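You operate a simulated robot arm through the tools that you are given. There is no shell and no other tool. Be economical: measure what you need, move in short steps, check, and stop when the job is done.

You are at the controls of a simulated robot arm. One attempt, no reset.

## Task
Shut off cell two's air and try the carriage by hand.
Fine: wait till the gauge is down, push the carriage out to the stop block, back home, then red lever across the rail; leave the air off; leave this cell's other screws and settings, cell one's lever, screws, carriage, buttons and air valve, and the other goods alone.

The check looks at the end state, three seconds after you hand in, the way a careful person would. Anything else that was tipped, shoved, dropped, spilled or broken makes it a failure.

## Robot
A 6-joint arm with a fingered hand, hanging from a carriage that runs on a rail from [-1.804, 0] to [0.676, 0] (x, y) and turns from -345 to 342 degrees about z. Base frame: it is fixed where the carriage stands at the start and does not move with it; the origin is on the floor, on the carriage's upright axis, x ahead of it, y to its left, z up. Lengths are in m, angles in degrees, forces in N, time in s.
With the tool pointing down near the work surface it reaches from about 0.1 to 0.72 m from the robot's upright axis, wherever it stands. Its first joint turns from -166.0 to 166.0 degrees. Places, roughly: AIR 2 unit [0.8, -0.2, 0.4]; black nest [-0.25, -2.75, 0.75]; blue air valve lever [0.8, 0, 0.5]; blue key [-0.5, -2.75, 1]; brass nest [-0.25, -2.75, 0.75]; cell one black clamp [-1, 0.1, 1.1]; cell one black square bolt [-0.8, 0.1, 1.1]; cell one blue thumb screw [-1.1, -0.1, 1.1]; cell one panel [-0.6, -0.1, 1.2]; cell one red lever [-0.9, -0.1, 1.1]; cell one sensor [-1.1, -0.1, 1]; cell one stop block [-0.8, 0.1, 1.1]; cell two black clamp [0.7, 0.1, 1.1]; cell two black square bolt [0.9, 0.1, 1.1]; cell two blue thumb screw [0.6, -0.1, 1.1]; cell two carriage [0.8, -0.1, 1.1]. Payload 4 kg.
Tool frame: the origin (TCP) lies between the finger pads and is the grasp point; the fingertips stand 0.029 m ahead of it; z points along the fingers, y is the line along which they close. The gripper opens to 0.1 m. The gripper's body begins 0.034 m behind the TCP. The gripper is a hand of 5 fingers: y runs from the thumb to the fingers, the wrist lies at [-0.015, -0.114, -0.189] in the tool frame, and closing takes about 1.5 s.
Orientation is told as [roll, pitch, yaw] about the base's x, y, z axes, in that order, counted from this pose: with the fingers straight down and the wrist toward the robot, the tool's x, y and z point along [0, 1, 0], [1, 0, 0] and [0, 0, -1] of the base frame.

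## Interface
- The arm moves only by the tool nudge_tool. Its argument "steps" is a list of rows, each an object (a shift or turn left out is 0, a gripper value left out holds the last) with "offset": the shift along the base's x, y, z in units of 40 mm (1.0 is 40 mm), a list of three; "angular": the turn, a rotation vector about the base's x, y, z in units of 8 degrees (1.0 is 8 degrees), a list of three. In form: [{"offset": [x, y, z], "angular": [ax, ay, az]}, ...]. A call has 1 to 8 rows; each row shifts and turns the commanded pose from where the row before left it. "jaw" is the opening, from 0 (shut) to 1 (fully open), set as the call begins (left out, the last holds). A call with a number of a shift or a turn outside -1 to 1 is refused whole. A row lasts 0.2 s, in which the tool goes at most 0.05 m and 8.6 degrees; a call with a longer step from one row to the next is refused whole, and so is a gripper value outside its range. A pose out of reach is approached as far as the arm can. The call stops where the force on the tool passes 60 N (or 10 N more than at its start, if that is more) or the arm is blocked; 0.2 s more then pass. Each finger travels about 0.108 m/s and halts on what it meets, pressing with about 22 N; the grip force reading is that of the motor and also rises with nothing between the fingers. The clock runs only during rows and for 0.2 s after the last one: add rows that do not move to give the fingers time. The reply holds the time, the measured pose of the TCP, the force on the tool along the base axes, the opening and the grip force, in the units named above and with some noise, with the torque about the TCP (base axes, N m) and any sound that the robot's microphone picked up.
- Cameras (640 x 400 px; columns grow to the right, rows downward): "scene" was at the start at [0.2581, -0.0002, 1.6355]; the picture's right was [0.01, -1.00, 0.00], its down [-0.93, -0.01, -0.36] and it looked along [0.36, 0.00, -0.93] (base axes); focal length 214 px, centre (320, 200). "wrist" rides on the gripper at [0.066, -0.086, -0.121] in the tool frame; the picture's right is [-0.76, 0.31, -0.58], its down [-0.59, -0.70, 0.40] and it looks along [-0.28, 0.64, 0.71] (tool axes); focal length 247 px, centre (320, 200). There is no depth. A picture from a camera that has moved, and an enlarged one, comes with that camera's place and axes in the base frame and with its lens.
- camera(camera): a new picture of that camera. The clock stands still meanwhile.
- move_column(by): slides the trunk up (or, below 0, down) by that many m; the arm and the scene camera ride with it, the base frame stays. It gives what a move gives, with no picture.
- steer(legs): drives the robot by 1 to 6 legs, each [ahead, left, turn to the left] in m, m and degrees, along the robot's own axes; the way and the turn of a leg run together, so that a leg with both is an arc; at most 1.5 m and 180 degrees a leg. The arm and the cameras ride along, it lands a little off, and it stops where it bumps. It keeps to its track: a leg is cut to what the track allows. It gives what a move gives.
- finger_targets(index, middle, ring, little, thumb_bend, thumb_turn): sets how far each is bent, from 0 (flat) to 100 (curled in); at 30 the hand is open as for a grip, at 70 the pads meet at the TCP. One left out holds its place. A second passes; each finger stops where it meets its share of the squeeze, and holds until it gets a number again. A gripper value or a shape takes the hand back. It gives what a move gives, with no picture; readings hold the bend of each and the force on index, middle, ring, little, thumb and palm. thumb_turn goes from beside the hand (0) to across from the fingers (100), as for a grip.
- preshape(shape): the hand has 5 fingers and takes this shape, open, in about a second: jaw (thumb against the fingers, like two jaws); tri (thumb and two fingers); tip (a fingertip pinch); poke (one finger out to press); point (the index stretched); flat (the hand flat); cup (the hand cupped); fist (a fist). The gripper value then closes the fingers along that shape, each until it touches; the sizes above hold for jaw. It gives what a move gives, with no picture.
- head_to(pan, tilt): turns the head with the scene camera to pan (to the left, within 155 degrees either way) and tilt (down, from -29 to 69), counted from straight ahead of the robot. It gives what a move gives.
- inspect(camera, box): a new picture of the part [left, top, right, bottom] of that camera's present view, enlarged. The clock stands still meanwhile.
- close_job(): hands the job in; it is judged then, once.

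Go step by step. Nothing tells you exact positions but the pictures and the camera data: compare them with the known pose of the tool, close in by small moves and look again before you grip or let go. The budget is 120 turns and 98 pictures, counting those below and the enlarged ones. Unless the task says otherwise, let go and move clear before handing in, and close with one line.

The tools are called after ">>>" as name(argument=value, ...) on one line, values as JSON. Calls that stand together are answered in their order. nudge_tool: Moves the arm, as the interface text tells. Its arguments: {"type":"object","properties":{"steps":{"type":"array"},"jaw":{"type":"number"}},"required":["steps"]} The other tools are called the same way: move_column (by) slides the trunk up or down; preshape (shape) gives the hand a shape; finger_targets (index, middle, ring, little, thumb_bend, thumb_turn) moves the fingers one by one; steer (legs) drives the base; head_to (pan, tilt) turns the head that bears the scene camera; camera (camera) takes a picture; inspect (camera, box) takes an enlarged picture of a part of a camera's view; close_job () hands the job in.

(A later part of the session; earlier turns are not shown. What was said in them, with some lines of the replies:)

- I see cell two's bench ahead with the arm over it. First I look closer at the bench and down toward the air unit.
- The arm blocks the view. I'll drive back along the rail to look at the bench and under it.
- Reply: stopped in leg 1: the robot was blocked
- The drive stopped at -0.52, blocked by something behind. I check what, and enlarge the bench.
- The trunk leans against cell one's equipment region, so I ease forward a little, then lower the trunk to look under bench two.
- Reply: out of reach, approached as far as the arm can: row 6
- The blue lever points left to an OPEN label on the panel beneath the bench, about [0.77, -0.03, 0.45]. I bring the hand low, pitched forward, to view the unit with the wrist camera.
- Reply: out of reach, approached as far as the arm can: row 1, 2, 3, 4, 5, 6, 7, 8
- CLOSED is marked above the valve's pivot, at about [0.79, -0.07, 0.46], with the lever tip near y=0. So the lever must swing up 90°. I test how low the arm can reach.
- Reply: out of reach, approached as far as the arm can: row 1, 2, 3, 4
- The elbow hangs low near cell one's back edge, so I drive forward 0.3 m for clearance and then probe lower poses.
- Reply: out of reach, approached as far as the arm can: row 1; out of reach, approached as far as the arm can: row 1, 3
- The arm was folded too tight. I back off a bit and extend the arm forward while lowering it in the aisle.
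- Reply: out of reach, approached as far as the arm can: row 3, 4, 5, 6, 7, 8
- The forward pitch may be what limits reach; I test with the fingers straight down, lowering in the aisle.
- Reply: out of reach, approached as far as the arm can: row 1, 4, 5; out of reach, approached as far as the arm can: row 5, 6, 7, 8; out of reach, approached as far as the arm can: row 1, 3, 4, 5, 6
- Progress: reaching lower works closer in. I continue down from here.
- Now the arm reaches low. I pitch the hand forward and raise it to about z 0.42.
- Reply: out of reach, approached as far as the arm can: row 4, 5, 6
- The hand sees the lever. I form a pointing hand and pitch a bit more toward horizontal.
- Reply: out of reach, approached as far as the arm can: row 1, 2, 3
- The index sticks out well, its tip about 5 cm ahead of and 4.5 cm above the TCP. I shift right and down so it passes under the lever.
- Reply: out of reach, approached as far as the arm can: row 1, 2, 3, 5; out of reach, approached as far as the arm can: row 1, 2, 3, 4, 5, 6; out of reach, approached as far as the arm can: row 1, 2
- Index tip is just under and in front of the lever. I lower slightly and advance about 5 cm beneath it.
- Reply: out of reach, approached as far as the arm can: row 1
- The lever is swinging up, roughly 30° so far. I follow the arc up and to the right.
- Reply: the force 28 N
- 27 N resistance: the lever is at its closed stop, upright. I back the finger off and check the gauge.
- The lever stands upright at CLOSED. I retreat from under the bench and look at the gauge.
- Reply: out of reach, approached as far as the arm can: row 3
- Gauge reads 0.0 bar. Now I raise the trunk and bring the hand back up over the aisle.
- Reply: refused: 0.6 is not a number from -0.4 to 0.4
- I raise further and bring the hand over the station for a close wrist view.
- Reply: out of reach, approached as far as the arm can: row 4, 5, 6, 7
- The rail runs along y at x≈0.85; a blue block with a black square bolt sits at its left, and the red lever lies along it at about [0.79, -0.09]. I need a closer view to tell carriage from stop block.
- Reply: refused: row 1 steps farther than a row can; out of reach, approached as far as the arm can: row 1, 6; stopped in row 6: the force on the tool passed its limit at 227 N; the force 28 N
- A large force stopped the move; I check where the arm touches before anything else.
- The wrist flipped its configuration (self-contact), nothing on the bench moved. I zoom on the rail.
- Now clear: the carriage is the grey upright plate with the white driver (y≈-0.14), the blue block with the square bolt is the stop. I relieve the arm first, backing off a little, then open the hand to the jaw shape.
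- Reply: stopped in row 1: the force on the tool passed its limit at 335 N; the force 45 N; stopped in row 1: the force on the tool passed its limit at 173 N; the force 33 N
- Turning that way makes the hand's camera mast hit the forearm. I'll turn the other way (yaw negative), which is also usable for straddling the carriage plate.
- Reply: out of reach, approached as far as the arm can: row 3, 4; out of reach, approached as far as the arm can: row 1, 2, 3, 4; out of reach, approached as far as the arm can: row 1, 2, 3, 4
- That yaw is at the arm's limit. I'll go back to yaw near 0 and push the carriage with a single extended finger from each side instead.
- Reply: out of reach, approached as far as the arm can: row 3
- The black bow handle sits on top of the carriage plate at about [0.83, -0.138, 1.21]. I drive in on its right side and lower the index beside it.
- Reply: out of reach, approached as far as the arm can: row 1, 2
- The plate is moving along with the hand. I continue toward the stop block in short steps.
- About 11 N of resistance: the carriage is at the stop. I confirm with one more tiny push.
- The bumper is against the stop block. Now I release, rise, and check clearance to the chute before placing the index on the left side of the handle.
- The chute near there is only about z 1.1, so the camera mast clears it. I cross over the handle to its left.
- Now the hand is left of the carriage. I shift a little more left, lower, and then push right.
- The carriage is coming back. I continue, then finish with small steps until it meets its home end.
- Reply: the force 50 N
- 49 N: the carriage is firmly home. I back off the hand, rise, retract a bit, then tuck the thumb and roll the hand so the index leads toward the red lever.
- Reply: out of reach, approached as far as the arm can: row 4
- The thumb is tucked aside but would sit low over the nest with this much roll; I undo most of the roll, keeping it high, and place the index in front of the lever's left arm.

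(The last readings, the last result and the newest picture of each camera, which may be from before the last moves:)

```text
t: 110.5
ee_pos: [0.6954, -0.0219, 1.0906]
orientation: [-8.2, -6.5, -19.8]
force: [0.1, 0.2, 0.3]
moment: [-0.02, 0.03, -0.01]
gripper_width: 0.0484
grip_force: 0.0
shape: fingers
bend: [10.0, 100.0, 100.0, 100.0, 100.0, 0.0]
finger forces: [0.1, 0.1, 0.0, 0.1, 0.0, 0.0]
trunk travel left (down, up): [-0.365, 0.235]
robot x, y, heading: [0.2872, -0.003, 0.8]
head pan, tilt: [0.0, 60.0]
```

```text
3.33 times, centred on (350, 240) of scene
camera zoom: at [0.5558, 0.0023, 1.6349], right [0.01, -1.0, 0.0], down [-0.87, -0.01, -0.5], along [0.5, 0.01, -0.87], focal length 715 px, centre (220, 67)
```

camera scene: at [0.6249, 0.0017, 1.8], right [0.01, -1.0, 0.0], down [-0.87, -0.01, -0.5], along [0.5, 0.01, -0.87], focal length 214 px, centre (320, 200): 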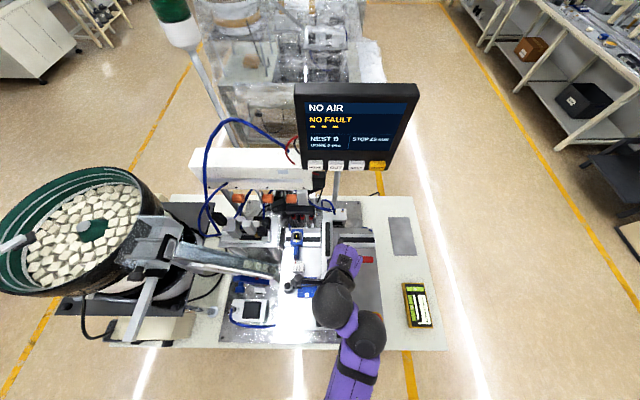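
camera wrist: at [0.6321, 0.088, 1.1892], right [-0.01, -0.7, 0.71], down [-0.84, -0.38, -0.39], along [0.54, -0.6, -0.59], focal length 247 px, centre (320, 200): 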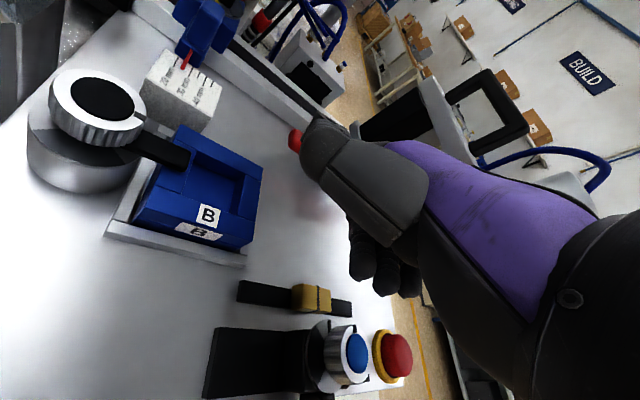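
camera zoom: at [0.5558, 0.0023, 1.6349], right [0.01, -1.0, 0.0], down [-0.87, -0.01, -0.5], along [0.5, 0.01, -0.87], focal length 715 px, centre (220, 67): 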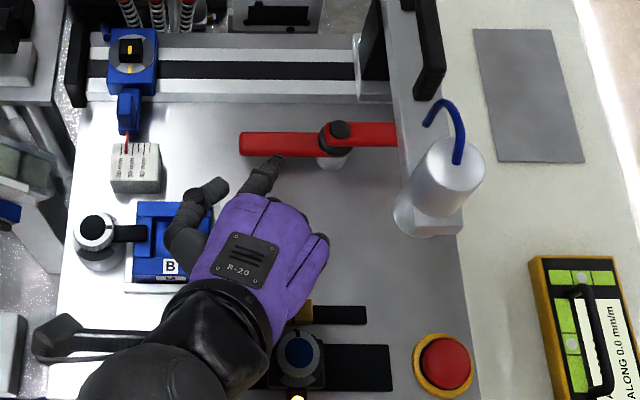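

The index tip is right in front of the lever's left arm, slightly high. I back off 1 cm, lower 1.6 cm, then push away from me along the arc.

>>> nudge_tool(steps=[{"offset": [-0.25, 0, 0]}])

>>> move_column(by=-0.016)

>>> nudge_tool(steps=[{"offset": [0.4, 0, 0]}, {"offset": [0.4, 0, 0]}, {"offset": [0.4, 0, 0]}])

>>> inspect(camera="scene", box=[270, 180, 430, 300])

```text
t: 111.0
ee_pos: [0.6863, -0.0225, 1.0905]
orientation: [-8.3, -6.5, -19.8]
force: [1.0, -0.1, -0.2]
moment: [0.0, 0.04, 0.0]
gripper_width: 0.0479
grip_force: 0.0
shape: fingers
bend: [10.0, 100.0, 100.0, 100.0, 100.0, 0.0]
finger forces: [0.1, 0.0, 0.0, 0.0, 0.0, 0.0]
trunk travel left (down, up): [-0.365, 0.235]
robot x, y, heading: [0.2874, 0.0013, 0.7]
head pan, tilt: [0.0, 60.0]
```

```text
t: 111.6
ee_pos: [0.6865, -0.0201, 1.0736]
orientation: [-8.1, -6.4, -19.8]
force: [-0.2, 0.1, 0.2]
moment: [0.0, 0.01, -0.02]
gripper_width: 0.0482
grip_force: 0.1
shape: fingers
bend: [10.0, 100.0, 100.0, 100.0, 100.0, 0.0]
finger forces: [0.1, 0.0, 0.0, 0.0, 0.0, 0.0]
trunk travel left (down, up): [-0.349, 0.251]
robot x, y, heading: [0.2837, 0.0014, 0.7]
head pan, tilt: [0.0, 60.0]
```

```text
t: 112.4
ee_pos: [0.7353, -0.0218, 1.0732]
orientation: [-8.1, -6.4, -19.7]
force: [0.1, 0.0, -0.6]
moment: [-0.01, 0.01, -0.01]
gripper_width: 0.0482
grip_force: 0.0
shape: fingers
bend: [10.0, 100.0, 100.0, 100.0, 100.0, 0.0]
finger forces: [0.1, 0.0, 0.0, 0.1, 0.0, 0.0]
trunk travel left (down, up): [-0.349, 0.251]
robot x, y, heading: [0.2859, -0.0009, 1.0]
head pan, tilt: [0.0, 60.0]
```

```text
3.33 times, centred on (350, 240) of scene
camera zoom: at [0.5557, 0.0023, 1.6189], right [0.01, -1.0, 0.0], down [-0.87, -0.01, -0.5], along [0.5, 0.01, -0.87], focal length 715 px, centre (220, 67)
```

zoom: 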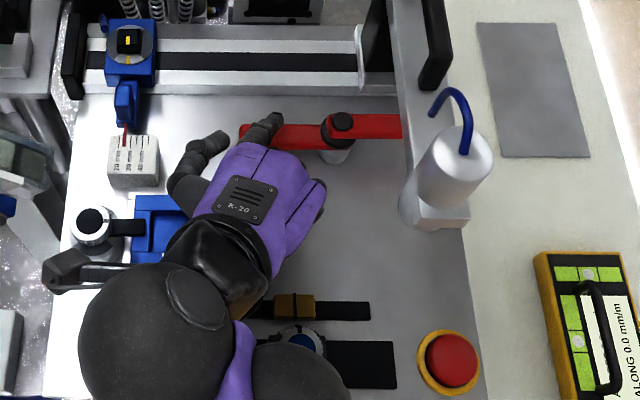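

The finger passed over the lever: it was still too high. I go back, lower 2.2 cm and try again.

>>> nudge_tool(steps=[{"offset": [-0.5, 0, 0]}, {"offset": [-0.5, 0, 0]}, {"offset": [-0.3, 0, 0]}])

>>> move_column(by=-0.022)

>>> nudge_tool(steps=[{"offset": [0.4, 0, 0]}, {"offset": [0.4, 0, 0]}, {"offset": [0.2, 0, 0]}])

```text
t: 113.2
ee_pos: [0.6809, -0.0211, 1.0737]
orientation: [-8.3, -6.5, -19.7]
force: [0.1, 0.1, -0.6]
moment: [-0.01, -0.03, 0.01]
gripper_width: 0.0479
grip_force: 0.1
shape: fingers
bend: [10.0, 100.0, 100.0, 100.0, 100.0, 0.0]
finger forces: [0.0, 0.1, 0.1, 0.1, 0.1, 0.1]
trunk travel left (down, up): [-0.349, 0.251]
robot x, y, heading: [0.2822, 0.0001, 0.8]
head pan, tilt: [0.0, 60.0]
```

```text
t: 113.9
ee_pos: [0.6818, -0.0214, 1.051]
orientation: [-8.1, -6.5, -19.9]
force: [-0.2, -0.6, -0.9]
moment: [0.0, -0.01, 0.0]
gripper_width: 0.048
grip_force: 0.1
shape: fingers
bend: [10.0, 100.0, 100.0, 100.0, 100.0, 0.0]
finger forces: [0.0, 0.1, 0.0, 0.0, 0.0, 0.1]
trunk travel left (down, up): [-0.327, 0.273]
robot x, y, heading: [0.2872, -0.0003, 0.7]
head pan, tilt: [0.0, 60.0]
```

```text
t: 114.7
ee_pos: [0.7183, -0.0206, 1.0484]
orientation: [-8.2, -6.4, -19.8]
force: [-8.4, -0.3, 1.9]
moment: [-0.03, -0.16, -0.13]
gripper_width: 0.0489
grip_force: 3.9
shape: fingers
bend: [13.0, 100.0, 100.0, 100.0, 100.0, 0.0]
finger forces: [8.3, 0.1, 0.0, 0.0, 0.0, 0.1]
trunk travel left (down, up): [-0.327, 0.273]
robot x, y, heading: [0.2889, -0.0002, 0.6]
head pan, tilt: [0.0, 60.0]
```

Contact now, 8 N on the index. I continue pushing.

>>> nudge_tool(steps=[{"offset": [0.3, 0, 0]}, {"offset": [0.3, 0, 0]}])

>>> inspect(camera="scene", box=[270, 180, 430, 300])

```text
t: 115.3
ee_pos: [0.7438, -0.0214, 1.0485]
orientation: [-8.3, -6.4, -19.8]
force: [-11.8, -1.5, 0.8]
moment: [-0.01, -0.02, -0.25]
gripper_width: 0.0494
grip_force: 4.9
shape: fingers
bend: [26.0, 100.0, 100.0, 100.0, 100.0, 0.0]
finger forces: [10.8, 0.0, 0.0, 0.0, 0.1, 0.0]
trunk travel left (down, up): [-0.327, 0.273]
robot x, y, heading: [0.2871, 0.0009, 0.6]
head pan, tilt: [0.0, 60.0]
```

```text
3.33 times, centred on (350, 240) of scene
camera zoom: at [0.5548, 0.0021, 1.5966], right [0.01, -1.0, 0.0], down [-0.87, -0.01, -0.5], along [0.5, 0.01, -0.87], focal length 715 px, centre (220, 67)
```

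zoom: 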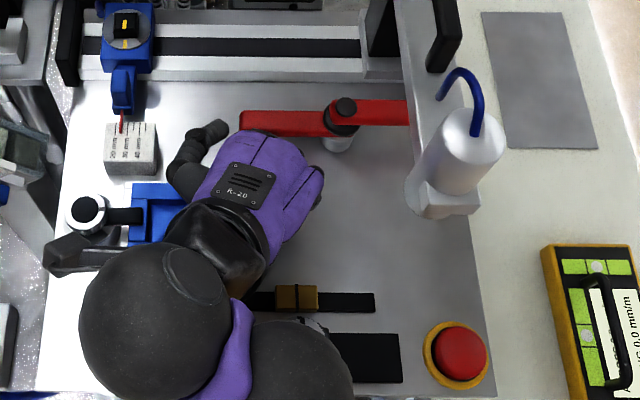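

The lever is stiffer than one finger; it flexed. I back off, extend three fingers, and push nearer the lever's end.

>>> nudge_tool(steps=[{"offset": [-0.5, 0, 0]}, {"offset": [-0.5, 0, 0]}, {"offset": [-0.5, 0.2, 0]}, {"offset": [-0.2, 0.2, 0]}])

>>> move_column(by=0.006)

>>> finger_targets(index=5, middle=5, ring=5)

>>> nudge_tool(steps=[{"offset": [0.4, 0, 0]}, {"offset": [0.4, 0, 0]}, {"offset": [0.3, 0, 0]}, {"offset": [0.2, 0, 0]}])

```text
t: 116.3
ee_pos: [0.6781, -0.0067, 1.0503]
orientation: [-8.3, -6.5, -19.8]
force: [0.2, 0.3, -0.2]
moment: [0.02, -0.03, 0.0]
gripper_width: 0.0481
grip_force: 0.1
shape: fingers
bend: [10.0, 100.0, 100.0, 100.0, 100.0, 0.0]
finger forces: [0.1, 0.0, 0.0, 0.0, 0.0, 0.0]
trunk travel left (down, up): [-0.327, 0.273]
robot x, y, heading: [0.2875, 0.0021, 0.5]
head pan, tilt: [0.0, 60.0]
```

```text
t: 116.8
ee_pos: [0.6787, -0.0063, 1.0562]
orientation: [-8.2, -6.5, -19.8]
force: [0.2, 0.8, 0.3]
moment: [-0.04, -0.04, 0.01]
gripper_width: 0.0484
grip_force: 0.0
shape: fingers
bend: [10.0, 100.0, 100.0, 100.0, 100.0, 0.0]
finger forces: [0.1, 0.0, 0.1, 0.0, 0.0, 0.0]
trunk travel left (down, up): [-0.333, 0.267]
robot x, y, heading: [0.2871, -0.0002, 0.7]
head pan, tilt: [0.0, 60.0]
```

```text
t: 117.8
ee_pos: [0.6767, -0.0035, 1.0577]
orientation: [-8.2, -6.5, -19.7]
force: [-3.8, 11.4, 1.9]
moment: [0.05, 0.02, -0.13]
gripper_width: 0.0487
grip_force: 5.5
shape: fingers
bend: [5.0, 5.0, 73.0, 100.0, 100.0, 0.0]
finger forces: [0.1, 0.0, 11.7, 0.0, 0.0, 0.0]
trunk travel left (down, up): [-0.333, 0.267]
robot x, y, heading: [0.2881, -0.0016, 0.6]
head pan, tilt: [0.0, 60.0]
```

```text
t: 118.8
ee_pos: [0.7292, -0.0054, 1.0552]
orientation: [-8.2, -6.6, -19.7]
force: [-2.0, 1.3, 3.2]
moment: [-0.11, -0.25, -0.03]
gripper_width: 0.0489
grip_force: 0.8
shape: fingers
bend: [5.0, 4.0, 5.0, 100.0, 100.0, 0.0]
finger forces: [0.6, 2.1, 0.0, 0.1, 0.0, 0.0]
trunk travel left (down, up): [-0.333, 0.267]
robot x, y, heading: [0.2871, 0.0026, 0.7]
head pan, tilt: [0.0, 60.0]
```

>>> nudge_tool(steps=[{"offset": [0.3, 0, 0]}, {"offset": [0.3, 0, 0]}])

>>> inspect(camera="scene", box=[270, 180, 430, 300])

```text
t: 119.4
ee_pos: [0.7548, -0.007, 1.0574]
orientation: [-8.2, -6.4, -19.8]
force: [-0.3, 0.3, 0.1]
moment: [-0.02, -0.03, 0.02]
gripper_width: 0.0489
grip_force: 0.1
shape: fingers
bend: [5.0, 5.0, 5.0, 100.0, 100.0, 0.0]
finger forces: [0.1, 0.1, 0.0, 0.0, 0.1, 0.0]
trunk travel left (down, up): [-0.333, 0.267]
robot x, y, heading: [0.2868, 0.0032, 0.6]
head pan, tilt: [0.0, 60.0]
```

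```text
3.33 times, centred on (350, 240) of scene
camera zoom: at [0.5558, 0.0023, 1.6029], right [0.01, -1.0, 0.0], down [-0.87, -0.01, -0.5], along [0.5, 0.01, -0.87], focal length 715 px, centre (220, 67)
```

zoom: 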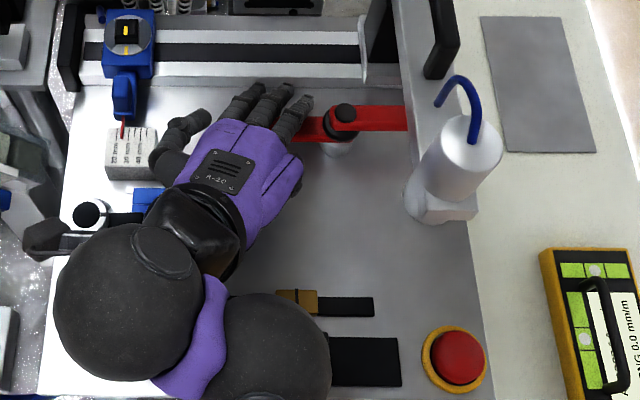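

The straightened fingertips rode over the lever. I back off, curl the ring again, bend index and middle slightly so they hang lower, go lower, and push again.

>>> move_column(by=0.02)

>>> finger_targets(index=18, middle=18, ring=100)

>>> nudge_tool(steps=[{"offset": [-0.5, 0, 0]}, {"offset": [-0.5, 0, 0]}, {"offset": [-0.5, 0, 0]}, {"offset": [-0.4, 0, 0]}])

>>> move_column(by=-0.032)

>>> nudge_tool(steps=[{"offset": [0.3, 0, 0]}, {"offset": [0.3, 0, 0]}, {"offset": [0.3, 0, 0]}])

```text
t: 120.1
ee_pos: [0.754, -0.0063, 1.0762]
orientation: [-8.2, -6.5, -19.8]
force: [-0.5, 0.3, 0.5]
moment: [-0.01, -0.02, 0.0]
gripper_width: 0.0488
grip_force: 0.1
shape: fingers
bend: [5.0, 5.0, 5.0, 100.0, 100.0, 0.0]
finger forces: [0.0, 0.0, 0.0, 0.1, 0.0, 0.0]
trunk travel left (down, up): [-0.353, 0.247]
robot x, y, heading: [0.2856, 0.0004, 0.7]
head pan, tilt: [0.0, 60.0]
```

```text
t: 121.1
ee_pos: [0.7535, -0.0068, 1.0764]
orientation: [-8.3, -6.6, -19.9]
force: [0.0, 0.8, -0.2]
moment: [0.03, -0.01, 0.0]
gripper_width: 0.0479
grip_force: 0.2
shape: fingers
bend: [18.0, 18.0, 99.0, 100.0, 100.0, 0.0]
finger forces: [0.0, 0.0, 0.0, 0.0, 0.1, 0.0]
trunk travel left (down, up): [-0.353, 0.247]
robot x, y, heading: [0.2861, -0.0031, 0.6]
head pan, tilt: [0.0, 60.0]
```

```text
t: 122.1
ee_pos: [0.6778, -0.0078, 1.0779]
orientation: [-8.2, -6.3, -19.8]
force: [1.0, -0.8, 0.4]
moment: [0.03, 0.03, 0.0]
gripper_width: 0.0481
grip_force: 0.0
shape: fingers
bend: [18.0, 18.0, 99.0, 100.0, 100.0, 0.0]
finger forces: [0.1, 0.0, 0.0, 0.0, 0.1, 0.0]
trunk travel left (down, up): [-0.353, 0.247]
robot x, y, heading: [0.2857, 0.0028, 0.7]
head pan, tilt: [0.0, 60.0]
```

```text
t: 122.8
ee_pos: [0.6787, -0.0071, 1.0448]
orientation: [-8.2, -6.5, -19.7]
force: [0.2, 0.1, 0.1]
moment: [-0.03, 0.0, -0.01]
gripper_width: 0.0481
grip_force: 0.1
shape: fingers
bend: [18.0, 18.0, 99.0, 100.0, 100.0, 0.0]
finger forces: [0.0, 0.1, 0.0, 0.0, 0.1, 0.1]
trunk travel left (down, up): [-0.321, 0.279]
robot x, y, heading: [0.2843, -0.0004, 0.6]
head pan, tilt: [0.0, 60.0]
```

```text
t: 123.7
ee_pos: [0.7147, -0.009, 1.0453]
orientation: [-8.2, -6.6, -19.7]
force: [0.1, 0.0, 0.5]
moment: [-0.03, -0.01, 0.01]
gripper_width: 0.048
grip_force: 0.1
shape: fingers
bend: [18.0, 18.0, 99.0, 100.0, 100.0, 0.0]
finger forces: [0.1, 0.0, 0.0, 0.0, 0.1, 0.0]
trunk travel left (down, up): [-0.321, 0.279]
robot x, y, heading: [0.2857, 0.0039, 0.7]
head pan, tilt: [0.0, 60.0]
```

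>>> nudge_tool(steps=[{"offset": [0.3, 0, 0]}, {"offset": [0.3, 0, 0]}])

>>> nudge_tool(steps=[{"offset": [0.3, 0, 0]}, {"offset": [0.3, 0, 0]}])

```text
t: 124.2
ee_pos: [0.7346, -0.008, 1.0438]
orientation: [-8.2, -6.4, -19.7]
force: [-12.9, 0.1, 0.2]
moment: [-0.05, -0.04, -0.27]
gripper_width: 0.0487
grip_force: 6.2
shape: fingers
bend: [21.0, 21.0, 99.0, 100.0, 100.0, 0.0]
finger forces: [6.0, 6.6, 0.0, 0.0, 0.0, 0.0]
trunk travel left (down, up): [-0.321, 0.279]
robot x, y, heading: [0.2863, 0.0001, 0.7]
head pan, tilt: [0.0, 60.0]
```

```text
t: 124.8
ee_pos: [0.7496, -0.0086, 1.0485]
orientation: [-8.5, -6.8, -20.1]
force: [-36.0, 1.4, 16.0]
moment: [-0.77, -0.97, -0.93]
gripper_width: 0.0507
grip_force: 28.1
shape: fingers
bend: [33.0, 39.0, 99.0, 100.0, 100.0, 0.0]
finger forces: [10.9, 46.1, 0.0, 0.0, 0.1, 0.1]
trunk travel left (down, up): [-0.321, 0.279]
robot x, y, heading: [0.2876, -0.0002, 0.7]
head pan, tilt: [0.0, 60.0]
stopped in row 2: the force on the tool passed its limit at 67 N (the readings are from after the stop); the commanded pose is now the measured one
```

>>> nudge_tool(steps=[{"offset": [-0.5, 0, 0]}, {"offset": [-0.5, 0, 0.2]}, {"offset": [-0.5, 0, 0.5]}, {"offset": [-0.5, 0.3, 0.5]}, {"offset": [-0.5, 0.3, 0.5]}])

>>> inspect(camera="scene", box=[300, 190, 400, 260])

```text
t: 126.0
ee_pos: [0.6693, -0.0152, 1.0719]
orientation: [-7.9, -7.1, -19.8]
force: [-0.1, -1.7, -0.3]
moment: [0.01, 0.03, 0.01]
gripper_width: 0.0482
grip_force: 0.1
shape: fingers
bend: [18.0, 18.0, 99.0, 100.0, 100.0, 0.0]
finger forces: [0.0, 0.0, 0.0, 0.0, 0.0, 0.0]
out of reach, approached as far as the arm can: row 3, 4, 5
trunk travel left (down, up): [-0.321, 0.279]
robot x, y, heading: [0.286, 0.0011, 0.9]
head pan, tilt: [0.0, 60.0]
```

```text
5.71 times, centred on (350, 225) of scene
camera zoom: at [0.5552, 0.0023, 1.591], right [0.01, -1.0, 0.0], down [-0.87, -0.01, -0.5], along [0.5, 0.01, -0.87], focal length 1226 px, centre (149, 57)
```

zoom: 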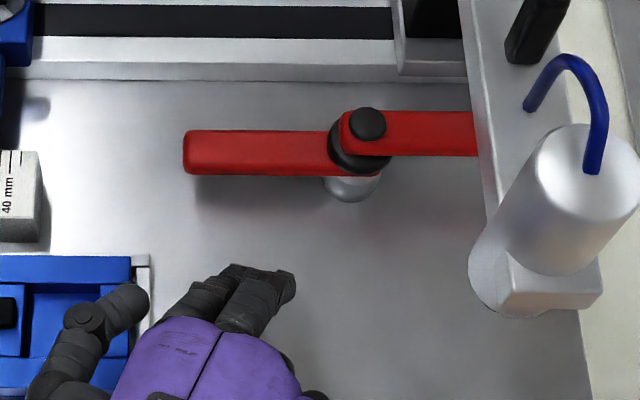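

The lever did not budge that way, and the picture shows the raised locking bar is on its right with the grip on the left – so the grip should be pulled toward the robot, swinging the bar over the rail. I rise and place the index behind the grip, in the gap before the rail.

>>> move_column(by=0.045)

>>> finger_targets(index=18, middle=100)

>>> nudge_tool(steps=[{"offset": [0.5, 0.05, 0]}, {"offset": [0.5, 0.05, 0]}, {"offset": [0.5, 0.05, 0]}, {"offset": [0.5, 0.05, 0]}, {"offset": [0.5, 0.03, 0]}, {"offset": [0.1, 0, 0]}])

```text
t: 126.9
ee_pos: [0.6691, -0.0142, 1.1169]
orientation: [-8.1, -7.1, -19.8]
force: [-0.3, -0.4, -0.3]
moment: [0.0, -0.03, -0.01]
gripper_width: 0.048
grip_force: 0.0
shape: fingers
bend: [18.0, 18.0, 99.0, 100.0, 100.0, 0.0]
finger forces: [0.0, 0.1, 0.0, 0.0, 0.0, 0.0]
trunk travel left (down, up): [-0.366, 0.234]
robot x, y, heading: [0.2877, -0.0021, 0.7]
head pan, tilt: [0.0, 60.0]
```

```text
t: 127.9
ee_pos: [0.6698, -0.0158, 1.1172]
orientation: [-8.1, -7.1, -19.8]
force: [-0.6, 0.0, 0.6]
moment: [0.03, 0.01, -0.01]
gripper_width: 0.0479
grip_force: 0.0
shape: fingers
bend: [18.0, 100.0, 99.0, 100.0, 100.0, 0.0]
finger forces: [0.0, 0.0, 0.0, 0.1, 0.0, 0.0]
trunk travel left (down, up): [-0.366, 0.234]
robot x, y, heading: [0.2859, 0.0, 0.8]
head pan, tilt: [0.0, 60.0]
```

```text
t: 129.3
ee_pos: [0.7751, -0.0035, 1.1156]
orientation: [-8.0, -7.0, -19.8]
force: [-0.1, 0.3, 0.2]
moment: [0.0, 0.0, 0.01]
gripper_width: 0.0479
grip_force: 0.0
shape: fingers
bend: [18.0, 100.0, 99.0, 100.0, 100.0, 0.0]
finger forces: [0.0, 0.0, 0.0, 0.0, 0.0, 0.0]
trunk travel left (down, up): [-0.366, 0.234]
robot x, y, heading: [0.2825, 0.0007, 0.9]
head pan, tilt: [0.0, 60.0]
```

>>> move_column(by=-0.04)

>>> inspect(camera="scene", box=[300, 190, 400, 260])

```text
t: 130.1
ee_pos: [0.7748, -0.0047, 1.0746]
orientation: [-8.1, -7.1, -19.8]
force: [0.0, 0.7, -0.1]
moment: [0.01, 0.0, -0.01]
gripper_width: 0.0483
grip_force: 0.1
shape: fingers
bend: [18.0, 100.0, 99.0, 100.0, 100.0, 0.0]
finger forces: [0.0, 0.0, 0.0, 0.0, 0.0, 0.1]
trunk travel left (down, up): [-0.326, 0.274]
robot x, y, heading: [0.2868, -0.0032, 0.5]
head pan, tilt: [0.0, 60.0]
```

```text
5.71 times, centred on (350, 225) of scene
camera zoom: at [0.5551, 0.0023, 1.5959], right [0.01, -1.0, 0.0], down [-0.87, -0.01, -0.5], along [0.5, 0.01, -0.87], focal length 1226 px, centre (149, 57)
```

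zoom: 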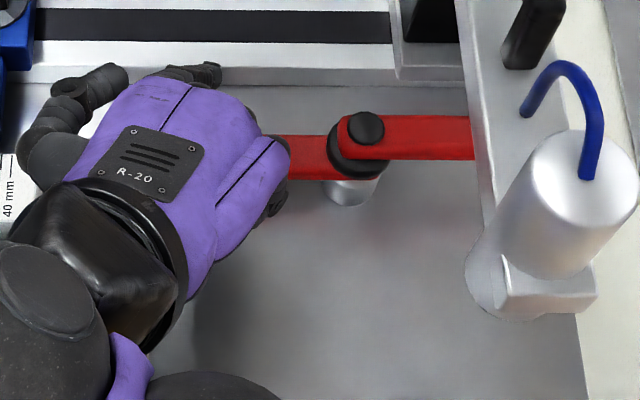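

The index sits over the gap between grip and rail. I nudge 3 mm back, lower it in, and pull toward me gently.

>>> nudge_tool(steps=[{"offset": [-0.08, 0, 0]}])

>>> move_column(by=-0.028)

>>> nudge_tool(steps=[{"offset": [-0.2, 0, 0]}, {"offset": [-0.2, 0, 0]}, {"offset": [-0.2, 0, 0]}])

```text
t: 130.5
ee_pos: [0.7711, -0.0039, 1.0771]
orientation: [-7.9, -7.1, -19.8]
force: [-0.1, -0.1, -0.4]
moment: [-0.01, -0.05, 0.0]
gripper_width: 0.0482
grip_force: 0.1
shape: fingers
bend: [18.0, 100.0, 99.0, 100.0, 100.0, 0.0]
finger forces: [0.0, 0.0, 0.0, 0.0, 0.0, 0.0]
trunk travel left (down, up): [-0.326, 0.274]
robot x, y, heading: [0.2867, -0.001, 0.7]
head pan, tilt: [0.0, 60.0]
```

```text
t: 131.3
ee_pos: [0.7709, -0.0045, 1.0489]
orientation: [-8.1, -7.1, -19.8]
force: [0.0, 0.0, 0.7]
moment: [0.01, -0.01, -0.02]
gripper_width: 0.048
grip_force: 0.0
shape: fingers
bend: [18.0, 100.0, 99.0, 100.0, 100.0, 0.0]
finger forces: [0.1, 0.0, 0.1, 0.1, 0.0, 0.0]
trunk travel left (down, up): [-0.298, 0.302]
robot x, y, heading: [0.2892, -0.0003, 0.9]
head pan, tilt: [0.0, 60.0]
```

```text
t: 132.1
ee_pos: [0.7456, -0.0053, 1.0491]
orientation: [-8.1, -7.1, -19.8]
force: [0.6, -0.1, 0.5]
moment: [-0.01, -0.02, 0.01]
gripper_width: 0.0478
grip_force: 0.3
shape: fingers
bend: [18.0, 100.0, 99.0, 100.0, 100.0, 0.0]
finger forces: [0.5, 0.0, 0.1, 0.0, 0.1, 0.1]
trunk travel left (down, up): [-0.298, 0.302]
robot x, y, heading: [0.288, -0.0008, 0.8]
head pan, tilt: [0.0, 60.0]
```

The grip follows with almost no force. I continue along the arc toward me.

>>> nudge_tool(steps=[{"offset": [-0.3, 0, 0]}, {"offset": [-0.35, 0, 0]}, {"offset": [-0.4, -0.2, 0]}, {"offset": [-0.45, -0.28, 0]}])

>>> inspect(camera="scene", box=[290, 180, 410, 265])

```text
t: 133.1
ee_pos: [0.6867, -0.0238, 1.0479]
orientation: [-8.0, -7.1, -19.8]
force: [-0.1, 0.9, 0.1]
moment: [0.02, -0.03, 0.0]
gripper_width: 0.0479
grip_force: 0.0
shape: fingers
bend: [18.0, 100.0, 99.0, 100.0, 100.0, 0.0]
finger forces: [0.0, 0.0, 0.0, 0.0, 0.1, 0.0]
trunk travel left (down, up): [-0.298, 0.302]
robot x, y, heading: [0.2849, 0.0032, 0.8]
head pan, tilt: [0.0, 60.0]
```

```text
4.71 times, centred on (350, 222) of scene
camera zoom: at [0.555, 0.0023, 1.5679], right [0.01, -1.0, 0.0], down [-0.87, -0.01, -0.5], along [0.5, 0.01, -0.87], focal length 1009 px, centre (179, 94)
```

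zoom: 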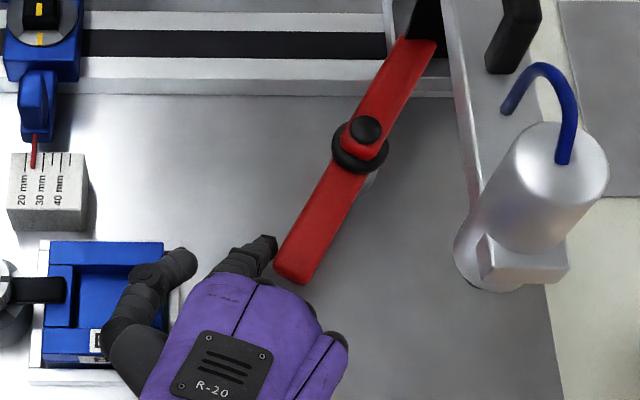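

The lever is about two-thirds turned, its bar swinging over the rail. I push the grip end rightward in small steps for the remaining angle.

>>> nudge_tool(steps=[{"offset": [-0.1, -0.25, 0]}, {"offset": [-0.1, -0.25, 0]}, {"offset": [-0.1, -0.2, 0]}])

>>> nudge_tool(steps=[{"offset": [0, -0.15, 0]}])

```text
t: 133.9
ee_pos: [0.6818, -0.0436, 1.0479]
orientation: [-7.5, -7.3, -19.5]
force: [34.4, 35.9, -7.8]
moment: [-1.08, 0.82, -1.09]
gripper_width: 0.0477
grip_force: 27.7
shape: fingers
bend: [18.0, 99.0, 100.0, 100.0, 100.0, 0.0]
finger forces: [0.6, 0.0, 55.1, 0.0, 0.2, 0.0]
trunk travel left (down, up): [-0.298, 0.302]
robot x, y, heading: [0.2869, 0.0015, 0.8]
head pan, tilt: [0.0, 60.0]
```

```text
t: 134.3
ee_pos: [0.6772, -0.0593, 1.0496]
orientation: [-8.1, -7.3, -19.8]
force: [16.2, 3.4, 4.5]
moment: [-0.06, 0.46, 0.04]
gripper_width: 0.0479
grip_force: 10.4
shape: fingers
bend: [18.0, 100.0, 100.0, 100.0, 100.0, 0.0]
finger forces: [0.9, 13.5, 5.7, 0.1, 0.0, 0.0]
trunk travel left (down, up): [-0.298, 0.302]
robot x, y, heading: [0.2866, 0.0004, 0.5]
head pan, tilt: [0.0, 60.0]
```

The ring and middle knuckles have pushed the grip end; the reading suggests it is about at 90°. I relieve the contact, lift straight up and check with a picture.

>>> nudge_tool(steps=[{"offset": [0.12, 0, 0]}])

>>> move_column(by=0.15)

>>> steer(legs=[[-0.2, 0, 0]])

>>> camera(camera="scene")

```text
t: 134.7
ee_pos: [0.6789, -0.0608, 1.0495]
orientation: [-8.1, -6.9, -19.9]
force: [1.2, -1.4, 2.5]
moment: [-0.01, 0.14, 0.11]
gripper_width: 0.048
grip_force: 3.5
shape: fingers
bend: [18.0, 100.0, 100.0, 100.0, 100.0, 0.0]
finger forces: [0.4, 2.2, 5.1, 0.1, 0.0, 0.1]
trunk travel left (down, up): [-0.298, 0.302]
robot x, y, heading: [0.2831, 0.0002, 0.6]
head pan, tilt: [0.0, 60.0]
```

```text
t: 136.4
ee_pos: [0.6802, -0.0601, 1.1996]
orientation: [-8.0, -7.1, -19.8]
force: [0.4, 0.5, 1.0]
moment: [0.02, -0.01, 0.02]
gripper_width: 0.0479
grip_force: 0.0
shape: fingers
bend: [18.0, 100.0, 100.0, 100.0, 100.0, 0.0]
finger forces: [0.1, 0.0, 0.0, 0.0, 0.1, 0.0]
trunk travel left (down, up): [-0.448, 0.152]
robot x, y, heading: [0.2894, 0.0007, 0.5]
head pan, tilt: [0.0, 60.0]
```

```text
t: 138.0
ee_pos: [0.4852, -0.0604, 1.1998]
orientation: [-8.0, -7.2, -19.9]
force: [-0.3, 0.1, 0.9]
moment: [-0.05, -0.03, -0.01]
gripper_width: 0.048
grip_force: 0.0
shape: fingers
bend: [18.0, 100.0, 100.0, 100.0, 100.0, 0.0]
finger forces: [0.1, 0.0, 0.0, 0.0, 0.0, 0.0]
trunk travel left (down, up): [-0.448, 0.152]
robot x, y, heading: [0.0936, -0.001, 0.7]
head pan, tilt: [0.0, 60.0]
```

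```text
0 pictures are left
camera scene: at [0.3601, 0.0016, 1.7179], right [0.01, -1.0, 0.0], down [-0.87, -0.01, -0.5], along [0.5, 0.0, -0.87], focal length 214 px, centre (320, 200)
```

scene: 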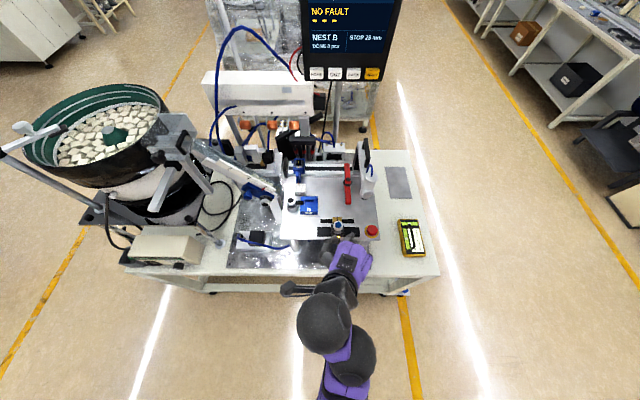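

The picture shows the red lever lying across the rail, the carriage home, the air shut off and the hand clear of the cell. I'm handing the job in.

>>> close_job()

```text
The job is handed in.
```

Cell two's air is shut off and left off, and the gauge read 0.0 bar before I moved the carriage. I pushed the carriage to the stop block and back home, and the red lever is across the rail. I first pushed the lever hard the wrong way, past 60 N, and it did not move. One early drive was also blocked while backing toward cell one; I saw no damage, but did not look there closely.
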